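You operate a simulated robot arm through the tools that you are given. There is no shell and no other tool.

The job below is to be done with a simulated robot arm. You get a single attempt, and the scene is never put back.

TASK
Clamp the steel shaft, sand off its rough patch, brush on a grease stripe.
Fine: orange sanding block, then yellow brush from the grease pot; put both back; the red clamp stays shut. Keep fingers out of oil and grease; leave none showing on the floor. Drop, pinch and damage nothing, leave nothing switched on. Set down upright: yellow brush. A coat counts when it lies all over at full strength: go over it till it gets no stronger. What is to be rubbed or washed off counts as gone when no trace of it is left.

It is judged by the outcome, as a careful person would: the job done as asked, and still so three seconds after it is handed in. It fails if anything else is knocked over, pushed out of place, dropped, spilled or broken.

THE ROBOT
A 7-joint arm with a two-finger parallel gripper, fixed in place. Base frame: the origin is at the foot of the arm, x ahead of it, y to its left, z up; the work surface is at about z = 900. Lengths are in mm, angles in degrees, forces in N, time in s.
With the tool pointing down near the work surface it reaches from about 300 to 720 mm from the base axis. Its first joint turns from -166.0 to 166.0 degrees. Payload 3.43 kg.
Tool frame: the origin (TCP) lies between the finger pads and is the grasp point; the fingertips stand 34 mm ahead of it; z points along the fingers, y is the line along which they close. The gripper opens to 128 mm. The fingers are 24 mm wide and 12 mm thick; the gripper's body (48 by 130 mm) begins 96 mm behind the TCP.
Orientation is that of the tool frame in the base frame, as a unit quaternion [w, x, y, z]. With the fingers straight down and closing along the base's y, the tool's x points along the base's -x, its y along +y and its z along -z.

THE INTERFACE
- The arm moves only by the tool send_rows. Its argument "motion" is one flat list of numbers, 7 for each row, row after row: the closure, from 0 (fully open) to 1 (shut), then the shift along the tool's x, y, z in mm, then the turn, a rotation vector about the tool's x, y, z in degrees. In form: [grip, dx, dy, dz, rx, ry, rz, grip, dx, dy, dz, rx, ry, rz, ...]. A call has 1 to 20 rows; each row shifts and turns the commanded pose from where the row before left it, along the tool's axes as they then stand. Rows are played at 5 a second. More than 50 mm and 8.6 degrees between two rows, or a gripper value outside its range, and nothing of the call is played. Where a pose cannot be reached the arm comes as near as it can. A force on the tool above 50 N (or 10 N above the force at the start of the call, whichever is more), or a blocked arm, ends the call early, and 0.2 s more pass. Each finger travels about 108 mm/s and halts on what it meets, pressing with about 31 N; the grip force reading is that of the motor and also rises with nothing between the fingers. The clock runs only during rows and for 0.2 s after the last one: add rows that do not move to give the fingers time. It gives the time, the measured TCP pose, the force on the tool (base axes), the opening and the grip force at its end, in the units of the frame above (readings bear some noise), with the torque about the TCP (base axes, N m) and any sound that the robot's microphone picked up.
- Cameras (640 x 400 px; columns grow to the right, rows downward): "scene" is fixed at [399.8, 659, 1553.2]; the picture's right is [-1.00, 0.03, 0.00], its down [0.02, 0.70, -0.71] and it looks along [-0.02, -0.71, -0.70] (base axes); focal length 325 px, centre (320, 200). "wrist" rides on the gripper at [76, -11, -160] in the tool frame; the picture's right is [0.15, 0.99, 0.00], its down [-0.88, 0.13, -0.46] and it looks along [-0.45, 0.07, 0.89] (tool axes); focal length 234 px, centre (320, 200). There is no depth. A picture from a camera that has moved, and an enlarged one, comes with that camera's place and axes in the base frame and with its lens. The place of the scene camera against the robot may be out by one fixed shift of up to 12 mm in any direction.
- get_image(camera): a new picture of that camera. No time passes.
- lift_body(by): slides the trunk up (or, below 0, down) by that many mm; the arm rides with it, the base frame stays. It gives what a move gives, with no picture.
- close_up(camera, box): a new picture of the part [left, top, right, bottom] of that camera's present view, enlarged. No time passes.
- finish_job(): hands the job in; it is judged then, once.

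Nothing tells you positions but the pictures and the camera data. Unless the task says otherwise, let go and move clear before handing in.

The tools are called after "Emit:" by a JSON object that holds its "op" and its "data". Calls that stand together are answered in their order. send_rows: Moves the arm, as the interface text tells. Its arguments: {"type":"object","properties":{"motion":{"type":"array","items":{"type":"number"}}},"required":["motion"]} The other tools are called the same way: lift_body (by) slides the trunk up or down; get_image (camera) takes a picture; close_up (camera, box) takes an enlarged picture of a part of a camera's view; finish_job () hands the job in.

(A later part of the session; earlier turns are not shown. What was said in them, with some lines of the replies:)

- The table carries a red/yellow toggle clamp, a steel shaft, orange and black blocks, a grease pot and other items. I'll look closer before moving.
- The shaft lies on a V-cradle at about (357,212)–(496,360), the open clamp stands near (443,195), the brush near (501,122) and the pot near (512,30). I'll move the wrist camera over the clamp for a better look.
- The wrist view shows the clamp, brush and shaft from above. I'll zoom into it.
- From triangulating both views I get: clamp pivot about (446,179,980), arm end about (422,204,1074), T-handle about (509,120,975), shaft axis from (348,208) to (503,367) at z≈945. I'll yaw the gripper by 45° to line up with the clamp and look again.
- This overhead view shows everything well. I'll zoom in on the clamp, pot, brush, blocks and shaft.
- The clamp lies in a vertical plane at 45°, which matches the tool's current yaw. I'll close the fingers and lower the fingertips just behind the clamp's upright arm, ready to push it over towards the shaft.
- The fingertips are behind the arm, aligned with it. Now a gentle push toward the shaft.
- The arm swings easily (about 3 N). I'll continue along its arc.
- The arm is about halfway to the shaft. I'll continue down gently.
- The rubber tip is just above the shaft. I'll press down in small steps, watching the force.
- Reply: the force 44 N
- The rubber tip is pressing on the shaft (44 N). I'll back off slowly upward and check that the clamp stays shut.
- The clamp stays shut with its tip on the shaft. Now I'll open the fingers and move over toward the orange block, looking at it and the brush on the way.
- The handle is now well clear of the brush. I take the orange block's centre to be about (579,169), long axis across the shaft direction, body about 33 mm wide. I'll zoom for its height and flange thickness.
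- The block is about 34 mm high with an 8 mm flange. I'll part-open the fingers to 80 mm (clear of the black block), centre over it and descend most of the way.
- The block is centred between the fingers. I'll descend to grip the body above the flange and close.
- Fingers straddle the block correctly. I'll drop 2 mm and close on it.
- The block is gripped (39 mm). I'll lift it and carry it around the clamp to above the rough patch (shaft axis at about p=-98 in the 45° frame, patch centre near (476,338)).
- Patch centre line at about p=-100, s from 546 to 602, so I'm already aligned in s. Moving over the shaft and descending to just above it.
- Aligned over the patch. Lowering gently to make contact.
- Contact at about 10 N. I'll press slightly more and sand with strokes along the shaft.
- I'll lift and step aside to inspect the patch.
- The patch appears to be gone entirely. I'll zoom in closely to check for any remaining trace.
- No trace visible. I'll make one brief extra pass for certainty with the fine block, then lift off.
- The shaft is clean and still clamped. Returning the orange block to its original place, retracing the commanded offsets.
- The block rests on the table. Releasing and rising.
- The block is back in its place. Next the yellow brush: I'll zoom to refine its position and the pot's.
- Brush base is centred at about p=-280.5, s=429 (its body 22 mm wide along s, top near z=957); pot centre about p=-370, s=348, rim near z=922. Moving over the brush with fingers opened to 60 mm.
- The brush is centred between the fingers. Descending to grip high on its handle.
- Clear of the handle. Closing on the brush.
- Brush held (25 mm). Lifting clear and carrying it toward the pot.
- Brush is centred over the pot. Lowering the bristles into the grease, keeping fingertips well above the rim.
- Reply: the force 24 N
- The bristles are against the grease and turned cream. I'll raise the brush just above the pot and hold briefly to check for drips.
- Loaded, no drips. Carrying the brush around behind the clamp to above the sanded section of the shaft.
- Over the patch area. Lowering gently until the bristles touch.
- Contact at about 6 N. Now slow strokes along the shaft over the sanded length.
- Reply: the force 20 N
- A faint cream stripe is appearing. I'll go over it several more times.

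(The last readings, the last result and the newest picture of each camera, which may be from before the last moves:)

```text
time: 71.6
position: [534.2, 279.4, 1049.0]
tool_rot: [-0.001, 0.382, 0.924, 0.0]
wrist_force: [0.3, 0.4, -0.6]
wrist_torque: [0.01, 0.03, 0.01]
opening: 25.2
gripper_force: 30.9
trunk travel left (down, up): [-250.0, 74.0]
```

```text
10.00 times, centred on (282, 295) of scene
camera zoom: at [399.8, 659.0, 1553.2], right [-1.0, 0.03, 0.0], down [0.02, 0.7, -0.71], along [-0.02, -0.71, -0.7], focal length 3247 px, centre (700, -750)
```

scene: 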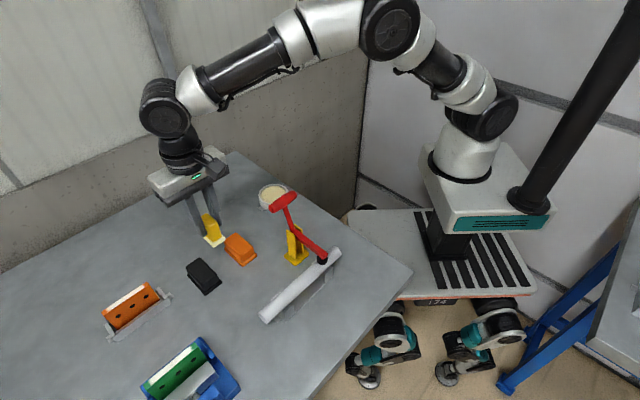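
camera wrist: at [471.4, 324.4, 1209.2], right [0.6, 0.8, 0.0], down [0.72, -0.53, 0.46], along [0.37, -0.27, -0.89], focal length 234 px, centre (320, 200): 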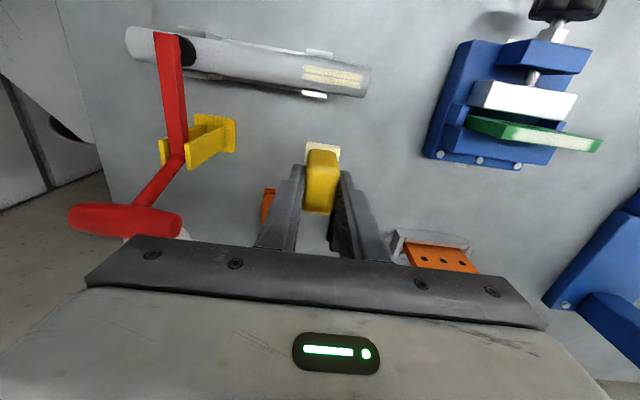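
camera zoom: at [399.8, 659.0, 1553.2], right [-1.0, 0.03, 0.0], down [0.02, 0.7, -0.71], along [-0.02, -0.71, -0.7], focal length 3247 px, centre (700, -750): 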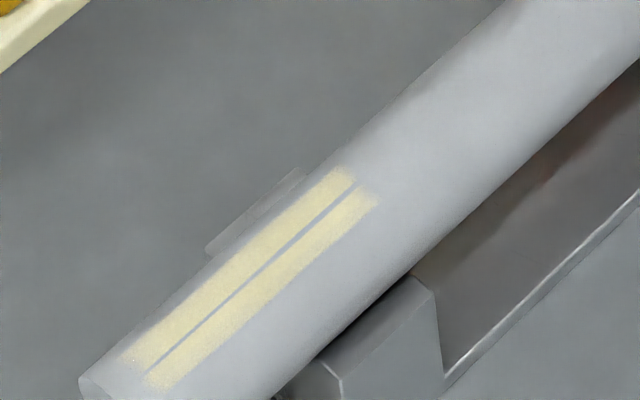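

The stripe lies over the former patch region and looks even. I'll go over it again and compare whether it gets any stronger.

Emit:
{"op": "send_rows", "data": {"motion": [1, 30, 0, 0, 0, 0, 0, 1, 30, 0, 0, 0, 0, 0, 1, 20, 0, 5, 0, 0, 0, 1, 0, 0, 12, 0, 0, 0, 1, 0, 0, 8, 0, 0, 0, 1, 0, 8, 0.3, 0, 0, 0, 1, 0, 8, 0, 0, 0, 0, 1, 0, -8, 0, 0, 0, 0, 1, 0, -8, 0, 0, 0, 0, 1, 0, -8, 0, 0, 0, 0, 1, 0, -9, 0, 0, 0, 0, 1, 0, 8, 0, 0, 0, 0, 1, 0, 8, 0, 0, 0, 0, 1, 0, 8, 0, 0, 0, 0, 1, 0, 9, 0, 0, 0, 0, 1, 0, -8, 0, 0, 0, 0, 1, 0, -8, 0, 0, 0, 0, 1, 0, -8, 0, 0, 0, 0, 1, 0, -9, 0, 0, 0, 0, 1, 0, 8, 0, 0, 0, 0]}}

Emit:
{"op": "send_rows", "data": {"motion": [1, 0, 9, 0, 0, 0, 0, 1, 0, 8, 0, 0, 0, 0, 1, 0, 8, 0, 0, 0, 0, 1, 0, -8, 0, 0, 0, 0, 1, 0, -8, 0, 0, 0, 0, 1, 0, -8, 0, 0, 0, 0, 1, 0, -9, 0, 0, 0, 0, 1, 0, 8, 0, 0, 0, 0, 1, 0, 8, 0, 0, 0, 0, 1, 0, 0, -8.3, 0, 0, 0, 1, 0, 0, -12, 0, 0, 0, 1, -20, 0, -5, 0, 0, 0, 1, -30, 0, 0, 0, 0, 0, 1, -30, 0, 0, 0, 0, 0, 1, 0, 0, 0, 0, 0, 0]}}

Emit:
{"op": "close_up", "data": {"camera": "wrist", "box": [280, 40, 390, 110]}}

Emit:
{"op": "close_up", "data": {"camera": "scene", "box": [262, 275, 302, 315]}}

Emit:
{"op": "get_image", "data": {"camera": "scene"}}

```text
time: 75.8
position: [470.5, 328.5, 1026.0]
tool_rot: [0.0, 0.383, 0.924, 0.0]
wrist_force: [-4.0, -3.2, 16.5]
wrist_torque: [-0.2, 0.26, 0.03]
opening: 25.2
gripper_force: 31.4
trunk travel left (down, up): [-250.0, 74.0]
```

```text
time: 79.0
position: [533.4, 278.5, 1048.6]
tool_rot: [0.001, 0.383, 0.924, 0.0]
wrist_force: [0.1, -0.4, -0.6]
wrist_torque: [0.02, 0.01, -0.02]
opening: 25.0
gripper_force: 30.9
trunk travel left (down, up): [-250.0, 74.0]
```

```text
5.71 times, centred on (335, 75) of wrist
camera zoom: at [471.0, 323.3, 1208.5], right [0.6, 0.8, 0.0], down [0.72, -0.53, 0.46], along [0.37, -0.27, -0.89], focal length 1338 px, centre (234, 914)
```

zoom: 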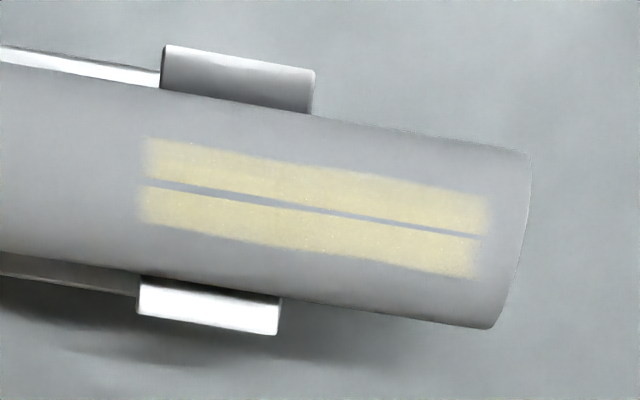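

```text
10.00 times, centred on (282, 295) of scene
camera zoom: at [399.8, 659.0, 1553.2], right [-1.0, 0.03, 0.0], down [0.02, 0.7, -0.71], along [-0.02, -0.71, -0.7], focal length 3247 px, centre (700, -750)
```

zoom: 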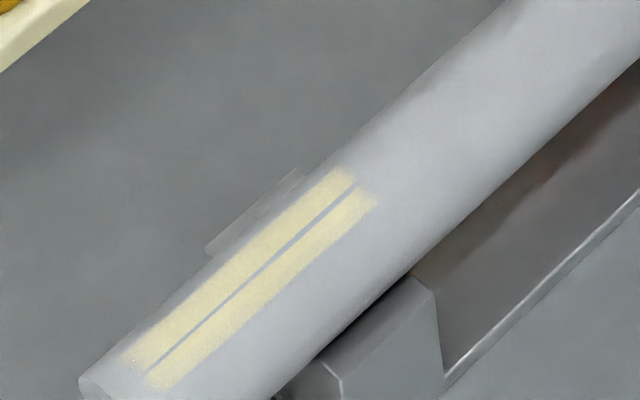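

```text
taken
```

scene: 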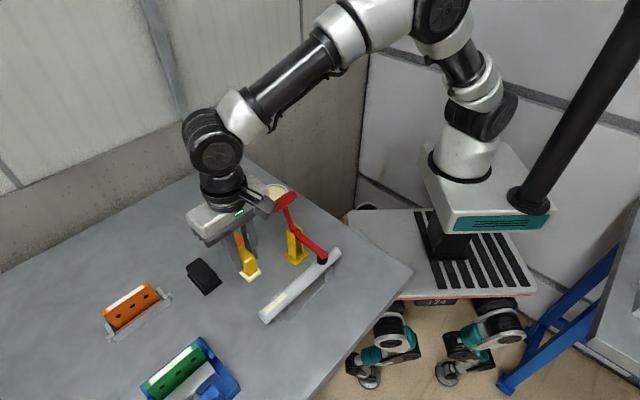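

Emit:
{"op": "close_up", "data": {"camera": "scene", "box": [250, 250, 320, 320]}}

Emit:
{"op": "close_up", "data": {"camera": "scene", "box": [220, 225, 290, 295]}}

Emit:
{"op": "close_up", "data": {"camera": "wrist", "box": [250, 100, 400, 220]}}

```text
5.71 times, centred on (285, 285) of scene
camera zoom: at [399.8, 659.0, 1553.2], right [-1.0, 0.03, 0.0], down [0.02, 0.7, -0.71], along [-0.02, -0.71, -0.7], focal length 1856 px, centre (520, -286)
```

zoom: 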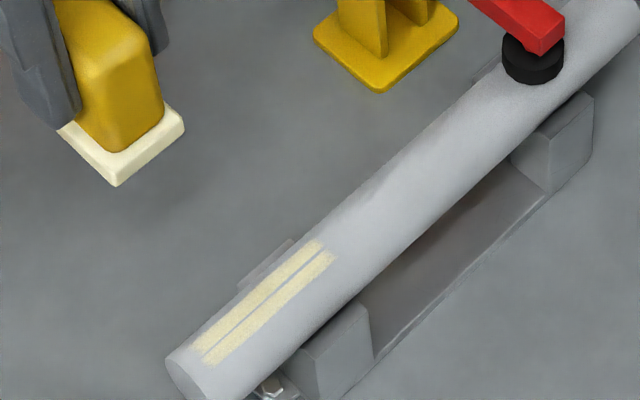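

```text
5.71 times, centred on (255, 260) of scene
camera zoom: at [399.8, 659.0, 1553.2], right [-1.0, 0.03, 0.0], down [0.02, 0.7, -0.71], along [-0.02, -0.71, -0.7], focal length 1856 px, centre (691, -143)
```

zoom: 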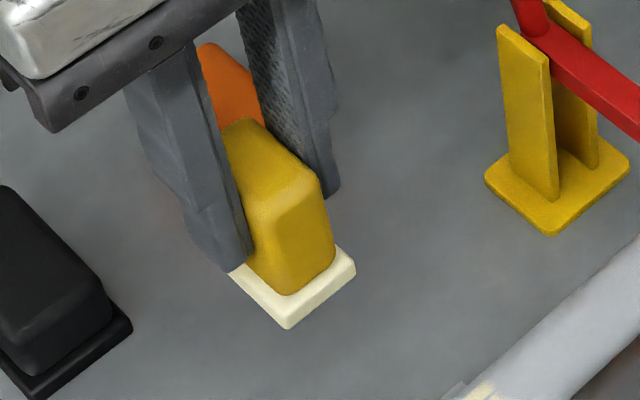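

```text
3.33 times, centred on (325, 160) of wrist
camera zoom: at [471.0, 323.3, 1208.5], right [0.6, 0.8, 0.0], down [0.72, -0.53, 0.46], along [0.37, -0.27, -0.89], focal length 781 px, centre (303, 333)
```

zoom: 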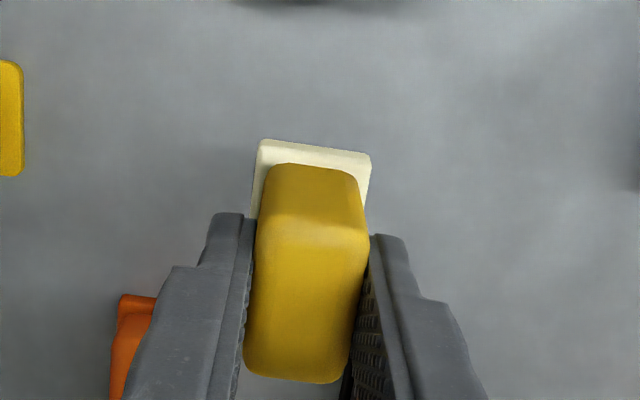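

The bristles are still loaded and the stripe hasn't changed noticeably. One more full-length round, slightly longer at both ends, then compare again.

Emit:
{"op": "send_rows", "data": {"motion": [1, 30, 0, 0, 0, 0, 0, 1, 30, 0, 0, 0, 0, 0, 1, 20, 0, 5, 0, 0, 0, 1, 0, 0, 12, 0, 0, 0, 1, 0, 0, 8, 0, 0, 0, 1, 0, 9, 0.3, 0, 0, 0, 1, 0, 9, 0, 0, 0, 0, 1, 0, 0, 0, 0, 0, 0, 1, 0, -9, 0, 0, 0, 0, 1, 0, -9, 0, 0, 0, 0, 1, 0, -9, 0, 0, 0, 0, 1, 0, -10, 0, 0, 0, 0, 1, 0, 0, 0, 0, 0, 0, 1, 0, 9, 0, 0, 0, 0, 1, 0, 9, 0, 0, 0, 0, 1, 0, 9, 0, 0, 0, 0, 1, 0, 10, 0, 0, 0, 0, 1, 0, -9, 0, 0, 0, 0, 1, 0, -9, 0, 0, 0, 0, 1, 0, -9, 0, 0, 0, 0]}}

Emit:
{"op": "send_rows", "data": {"motion": [1, 0, -10, 0, 0, 0, 0, 1, 0, 9, 0, 0, 0, 0, 1, 0, 10, 0, 0, 0, 0, 1, 0, 0, -8.3, 0, 0, 0, 1, 0, 0, -12, 0, 0, 0, 1, -20, 0, -5, 0, 0, 0, 1, -30, 0, 0, 0, 0, 0, 1, -30, 0, 0, 0, 0, 0, 1, 0, 0, 0, 0, 0, 0]}}

Emit:
{"op": "close_up", "data": {"camera": "wrist", "box": [280, 40, 390, 110]}}

Emit:
{"op": "close_up", "data": {"camera": "scene", "box": [250, 250, 320, 320]}}

Emit:
{"op": "close_up", "data": {"camera": "scene", "box": [262, 275, 302, 315]}}

```text
time: 83.2
position: [468.9, 329.1, 1024.8]
tool_rot: [0.001, 0.383, 0.924, 0.001]
wrist_force: [1.0, 2.1, 10.0]
wrist_torque: [0.1, -0.07, 0.04]
opening: 25.2
gripper_force: 31.2
trunk travel left (down, up): [-250.0, 74.0]
```

```text
time: 85.2
position: [534.3, 279.6, 1049.5]
tool_rot: [0.0, 0.383, 0.924, 0.001]
wrist_force: [-0.4, -0.1, -1.1]
wrist_torque: [0.0, 0.03, 0.02]
opening: 25.2
gripper_force: 31.5
trunk travel left (down, up): [-250.0, 74.0]
```

```text
5.71 times, centred on (335, 75) of wrist
camera zoom: at [470.4, 324.2, 1209.3], right [0.6, 0.8, 0.0], down [0.72, -0.53, 0.46], along [0.37, -0.27, -0.89], focal length 1338 px, centre (234, 914)
```

zoom: 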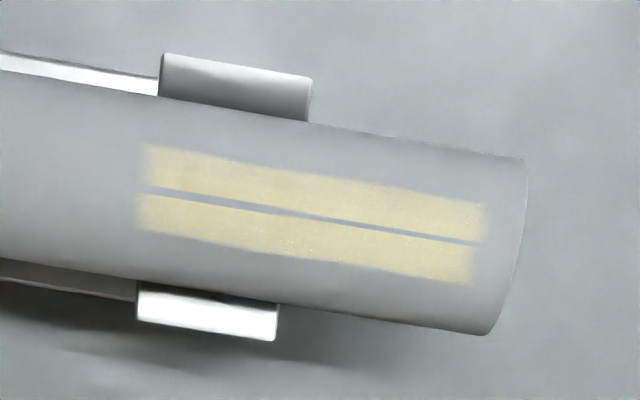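

```text
5.71 times, centred on (285, 285) of scene
camera zoom: at [399.8, 659.0, 1553.2], right [-1.0, 0.03, 0.0], down [0.02, 0.7, -0.71], along [-0.02, -0.71, -0.7], focal length 1856 px, centre (520, -286)
```

zoom: 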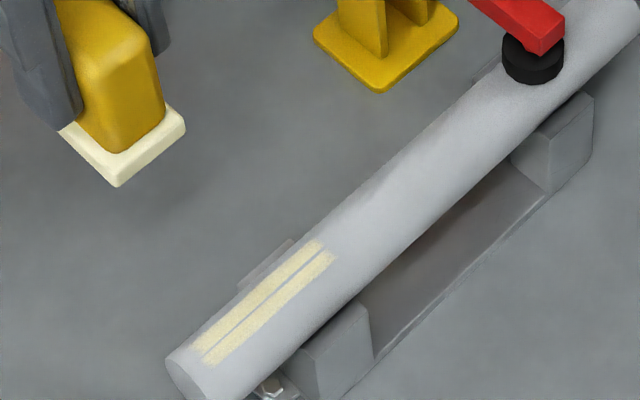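

```text
10.00 times, centred on (282, 295) of scene
camera zoom: at [399.8, 659.0, 1553.2], right [-1.0, 0.03, 0.0], down [0.02, 0.7, -0.71], along [-0.02, -0.71, -0.7], focal length 3247 px, centre (700, -750)
```

zoom: 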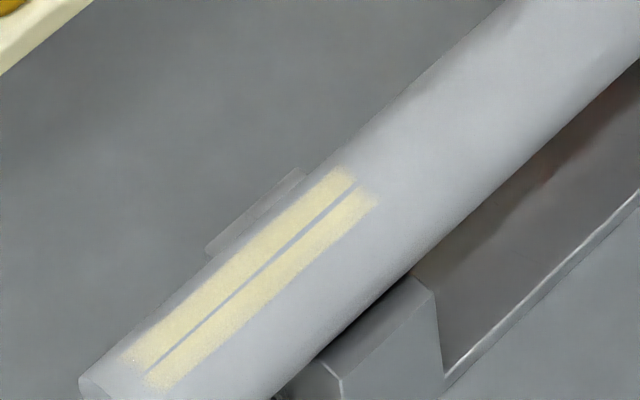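

No change after another round, so the coat is at full strength. Now returning the brush to its original spot by retracing the offsets.

Emit:
{"op": "send_rows", "data": {"motion": [1, -20, 0, 0, 0, 0, 0, 1, -25, 0, 0, 0, 0, 0, 1, -25, 0, 0, 0, 0, 0, 1, -30.5, 0, 0, 0, 0, 0, 1, 0, -20, 0, 0, 0, 0, 1, 0, -25, 0, 0, 0, 0, 1, 0, -25, 0, 0, 0, 0, 1, 0, -25, 0, 0, 0, 0, 1, 0, -25, 0, 0, 0, 0, 1, 0, -22.5, 0, 0, 0, 0, 1, 0, 0, 20, 0, 0, 0, 1, 0, 0, 20, 0, 0, 0, 1, 0, 0, 20, 0, 0, 0, 1, 0, 0, 10, 0, 0, 0, 1, 0, 0, 0, 0, 0, 0]}}

Emit:
{"op": "close_up", "data": {"camera": "scene", "box": [230, 160, 330, 250]}}

Emit:
{"op": "get_image", "data": {"camera": "wrist"}}

```text
time: 88.4
position: [502.2, 105.6, 978.9]
tool_rot: [0.0, 0.383, 0.924, 0.0]
wrist_force: [0.2, 0.5, -1.0]
wrist_torque: [0.01, -0.02, -0.02]
opening: 25.6
gripper_force: 30.6
trunk travel left (down, up): [-250.0, 74.0]
```

```text
4.44 times, centred on (280, 205) of scene
camera zoom: at [399.8, 659.0, 1553.2], right [-1.0, 0.03, 0.0], down [0.02, 0.7, -0.71], along [-0.02, -0.71, -0.7], focal length 1443 px, centre (498, 178)
```

zoom: 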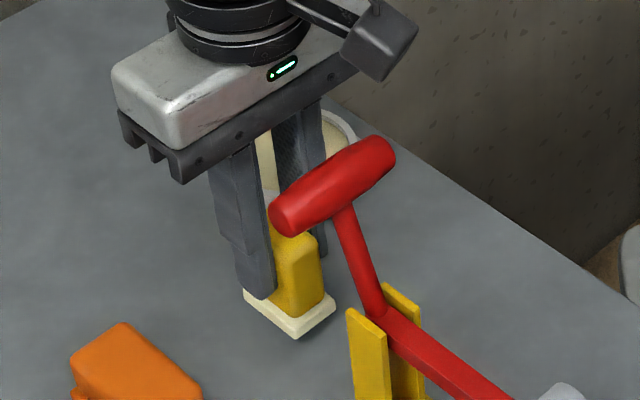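

```text
taken
camera wrist: at [439.8, 151.8, 1139.0], right [0.6, 0.8, 0.0], down [0.71, -0.53, 0.46], along [0.37, -0.27, -0.89], focal length 234 px, centre (320, 200)
```

wrist: 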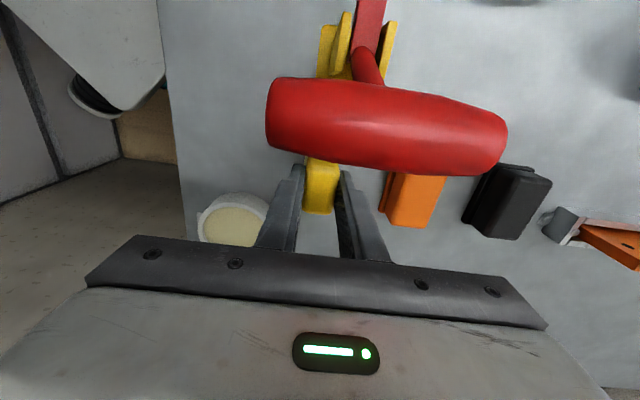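

Brush is above its spot. Lowering the last bit slowly until it touches.

Emit:
{"op": "send_rows", "data": {"motion": [1, 0, 0, 8, 0, 0, 0, 1, 0, 0, 4, 0, 0, 0, 1, 0, 0, 1.5, 0, 0, 0, 1, 0, 0, 0, 0, 0, 0]}}

```text
time: 89.4
position: [503.0, 107.0, 967.1]
tool_rot: [-0.001, 0.383, 0.924, 0.0]
wrist_force: [0.3, -0.1, -0.5]
wrist_torque: [0.02, 0.0, -0.02]
opening: 25.1
gripper_force: 31.0
trunk travel left (down, up): [-250.0, 74.0]
```

Emit:
{"op": "send_rows", "data": {"motion": [1, 0, 0, 1, 0, 0, 0, 1, 0, 0, 1, 0, 0, 0, 1, 0, 0, 0.5, 0, 0, 0, 1, 0, 0, 0, 0, 0, 0]}}

```text
time: 90.4
position: [503.1, 107.5, 964.5]
tool_rot: [0.0, 0.383, 0.924, 0.0]
wrist_force: [0.1, 0.8, -0.5]
wrist_torque: [-0.02, 0.0, 0.02]
opening: 25.1
gripper_force: 30.9
trunk travel left (down, up): [-250.0, 74.0]
```

Emit:
{"op": "send_rows", "data": {"motion": [1, 0, 0, 0.6, 0, 0, 0, 1, 0, 0, 0.6, 0, 0, 0, 1, 0, 0, 0, 0, 0, 0]}}

```text
time: 91.2
position: [502.8, 107.6, 963.3]
tool_rot: [0.0, 0.383, 0.924, 0.001]
wrist_force: [-0.6, -0.3, -0.2]
wrist_torque: [-0.01, 0.02, 0.0]
opening: 25.3
gripper_force: 30.5
trunk travel left (down, up): [-250.0, 74.0]
```

Emit:
{"op": "send_rows", "data": {"motion": [1, 0, 0, 0.5, 0, 0, 0, 1, 0, 0, 0.5, 0, 0, 0, 1, 0, 0, 0, 0, 0, 0]}}

Emit:
{"op": "close_up", "data": {"camera": "scene", "box": [250, 190, 310, 250]}}

```text
time: 92.0
position: [502.3, 106.6, 962.1]
tool_rot: [0.0, 0.383, 0.924, 0.0]
wrist_force: [-0.7, 0.7, 1.9]
wrist_torque: [-0.07, -0.01, -0.01]
opening: 25.2
gripper_force: 30.7
trunk travel left (down, up): [-250.0, 74.0]
```

```text
6.67 times, centred on (280, 220) of scene
camera zoom: at [399.8, 659.0, 1553.2], right [-1.0, 0.03, 0.0], down [0.02, 0.7, -0.71], along [-0.02, -0.71, -0.7], focal length 2165 px, centre (587, 67)
```

zoom: 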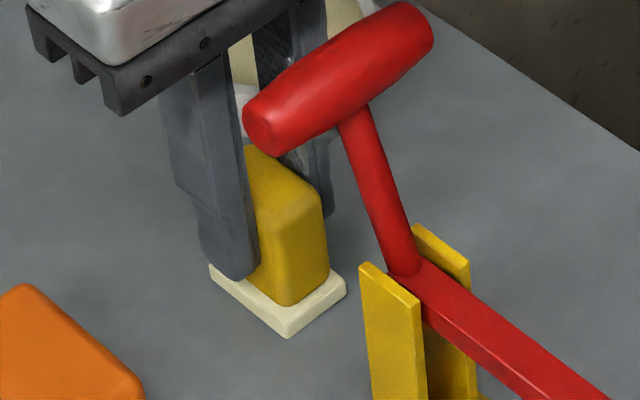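

Touchdown at 2 N, exactly as computed. Releasing slowly and rising straight up.

Emit:
{"op": "send_rows", "data": {"motion": [1, 0, 0, 0.2, 0, 0, 0, 0.79, 0, 0, 0, 0, 0, 0, 0.75, 0, 0, 0, 0, 0, 0, 0.6, 0, 0, 0, 0, 0, 0, 0.55, 0, 0, 0, 0, 0, 0, 0.55, 0, 0, -10, 0, 0, 0, 0.55, 0, 0, -20, 0, 0, 0, 0.55, 0, 0, -25, 0, 0, 0, 0.55, 0, 0, -25, 0, 0, 0, 0.55, -10, 0, -30, 0, 0, 0, 0.55, -20, 0, -30, 0, 0, 0, 0.55, -20, 0, -30, 0, 0, 0, 0.55, 0, 0, 0, 0, 0, 0]}}

Emit:
{"op": "get_image", "data": {"camera": "wrist"}}

Emit:
{"op": "get_image", "data": {"camera": "scene"}}

Emit:
{"op": "close_up", "data": {"camera": "scene", "box": [190, 170, 350, 290]}}

```text
time: 94.8
position: [539.5, 69.9, 1131.5]
tool_rot: [0.0, 0.383, 0.924, 0.001]
wrist_force: [-0.4, -0.6, 0.5]
wrist_torque: [0.01, 0.0, 0.02]
opening: 57.4
gripper_force: 0.1
trunk travel left (down, up): [-250.0, 74.0]
```

```text
taken
camera wrist: at [476.4, 115.6, 1290.5], right [0.6, 0.8, 0.0], down [0.71, -0.53, 0.46], along [0.37, -0.27, -0.89], focal length 234 px, centre (320, 200)
```

wrist: 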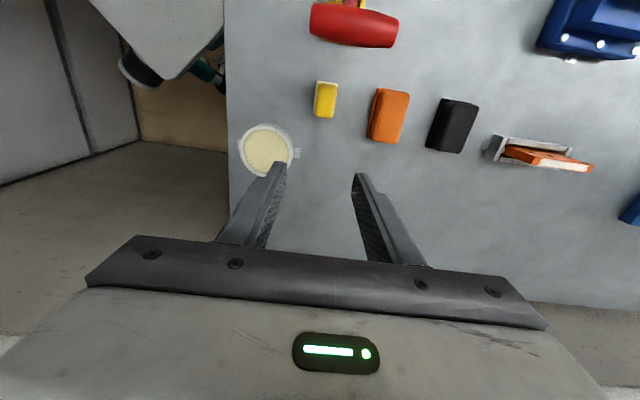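

```text
taken
```

scene: 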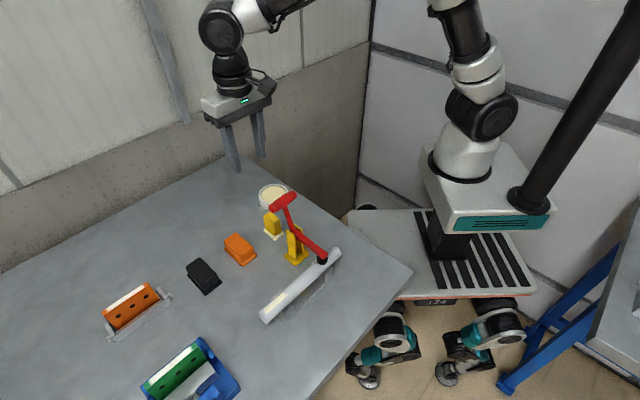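

```text
3.33 times, centred on (270, 230) of scene
camera zoom: at [399.8, 659.0, 1553.2], right [-1.0, 0.03, 0.0], down [0.02, 0.7, -0.71], along [-0.02, -0.71, -0.7], focal length 1082 px, centre (487, 100)
```

zoom: 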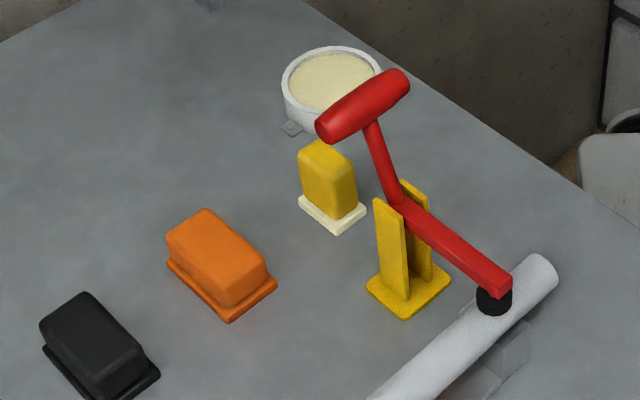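

Everything is back in place. I'll check the clamp tip, the stripe, and look for stray grease before handing in.

Emit:
{"op": "close_up", "data": {"camera": "scene", "box": [280, 220, 350, 290]}}

Emit:
{"op": "close_up", "data": {"camera": "scene", "box": [240, 170, 310, 240]}}

Emit:
{"op": "close_up", "data": {"camera": "wrist", "box": [220, 60, 420, 190]}}

Emit:
{"op": "close_up", "data": {"camera": "scene", "box": [200, 110, 290, 190]}}

Emit:
{"op": "close_up", "data": {"camera": "scene", "box": [200, 230, 340, 340]}}

```text
5.71 times, centred on (315, 255) of scene
camera zoom: at [399.8, 659.0, 1553.2], right [-1.0, 0.03, 0.0], down [0.02, 0.7, -0.71], along [-0.02, -0.71, -0.7], focal length 1856 px, centre (349, -114)
```

zoom: 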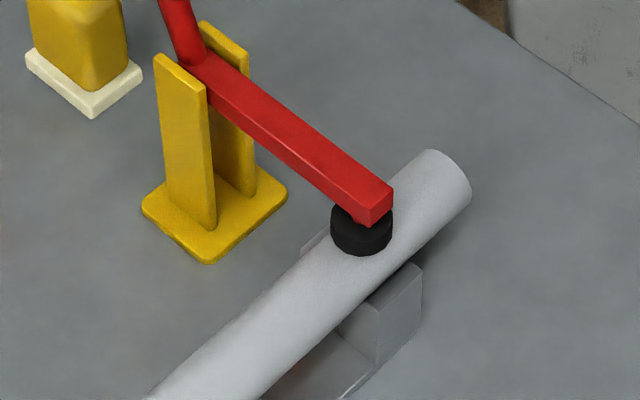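

```text
5.71 times, centred on (275, 205) of scene
camera zoom: at [399.8, 659.0, 1553.2], right [-1.0, 0.03, 0.0], down [0.02, 0.7, -0.71], along [-0.02, -0.71, -0.7], focal length 1856 px, centre (577, 171)
```

zoom: 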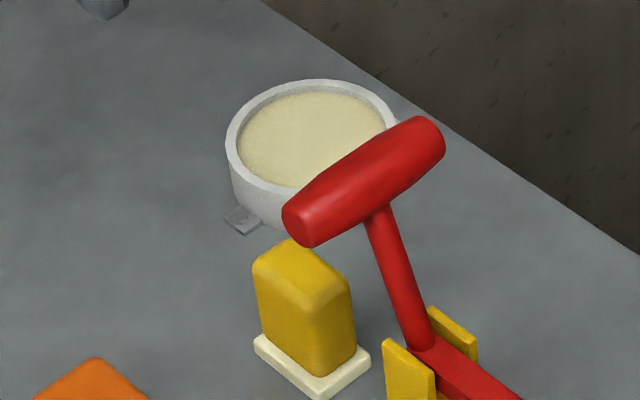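

```text
3.08 times, centred on (320, 125) of wrist
camera zoom: at [476.4, 115.6, 1290.5], right [0.6, 0.8, 0.0], down [0.71, -0.53, 0.46], along [0.37, -0.27, -0.89], focal length 720 px, centre (320, 431)
```

zoom: 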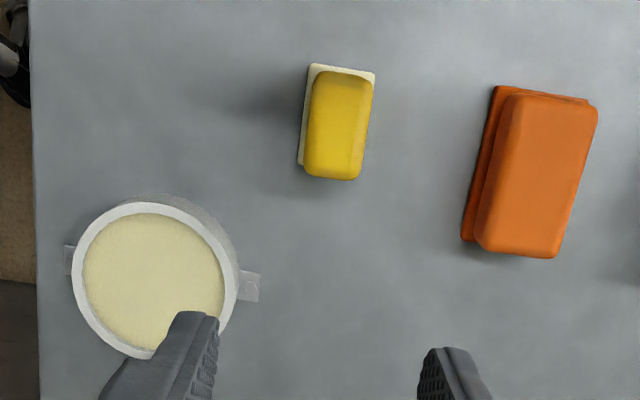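

```text
5.00 times, centred on (245, 150) of scene
camera zoom: at [399.8, 659.0, 1553.2], right [-1.0, 0.03, 0.0], down [0.02, 0.7, -0.71], along [-0.02, -0.71, -0.7], focal length 1624 px, centre (695, 450)
```

zoom: 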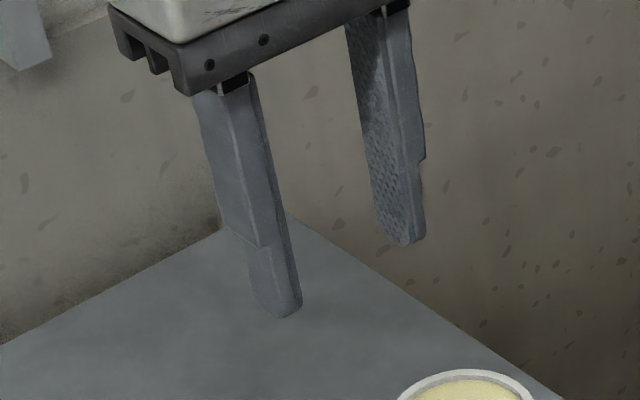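

```text
3.64 times, centred on (270, 285) of scene
camera zoom: at [399.8, 659.0, 1553.2], right [-1.0, 0.03, 0.0], down [0.02, 0.7, -0.71], along [-0.02, -0.71, -0.7], focal length 1181 px, centre (502, -109)
```

zoom: 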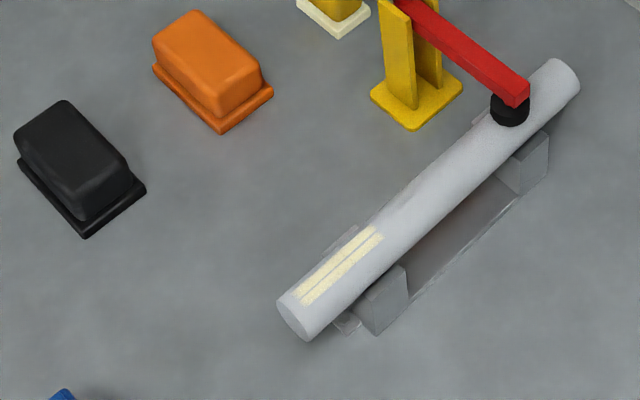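

The stripe is even, the clamp sits shut on the shaft, and the block and brush stand back in their places. The fingers and table are clean and the gripper is empty and clear, so I'm handing in.

Emit:
{"op": "finish_job", "data": {}}

```text
The job is handed in.
```

The job is handed in: the shaft is clamped, its rough patch is sanded off, and a grease stripe lies over the same length.

- **Clamp:** the red clamp is shut with its rubber tip on the shaft. It stayed put through all the sanding and brushing.
- **Sanding:** close-up pictures showed no trace of the rough patch after the first strokes. I made one extra pass with the orange block to be sure.
- **Grease:** the stripe looked even and got no stronger over two further rounds. I dipped the brush only once, and its bristles still looked loaded at the end.
- **Put back:** the orange block and the yellow brush are back where they stood, the brush upright.
- **Cleanliness:** I saw no grease on the table or the fingers, and nothing was knocked or dropped. The brush pad is still coated with grease where it stands.
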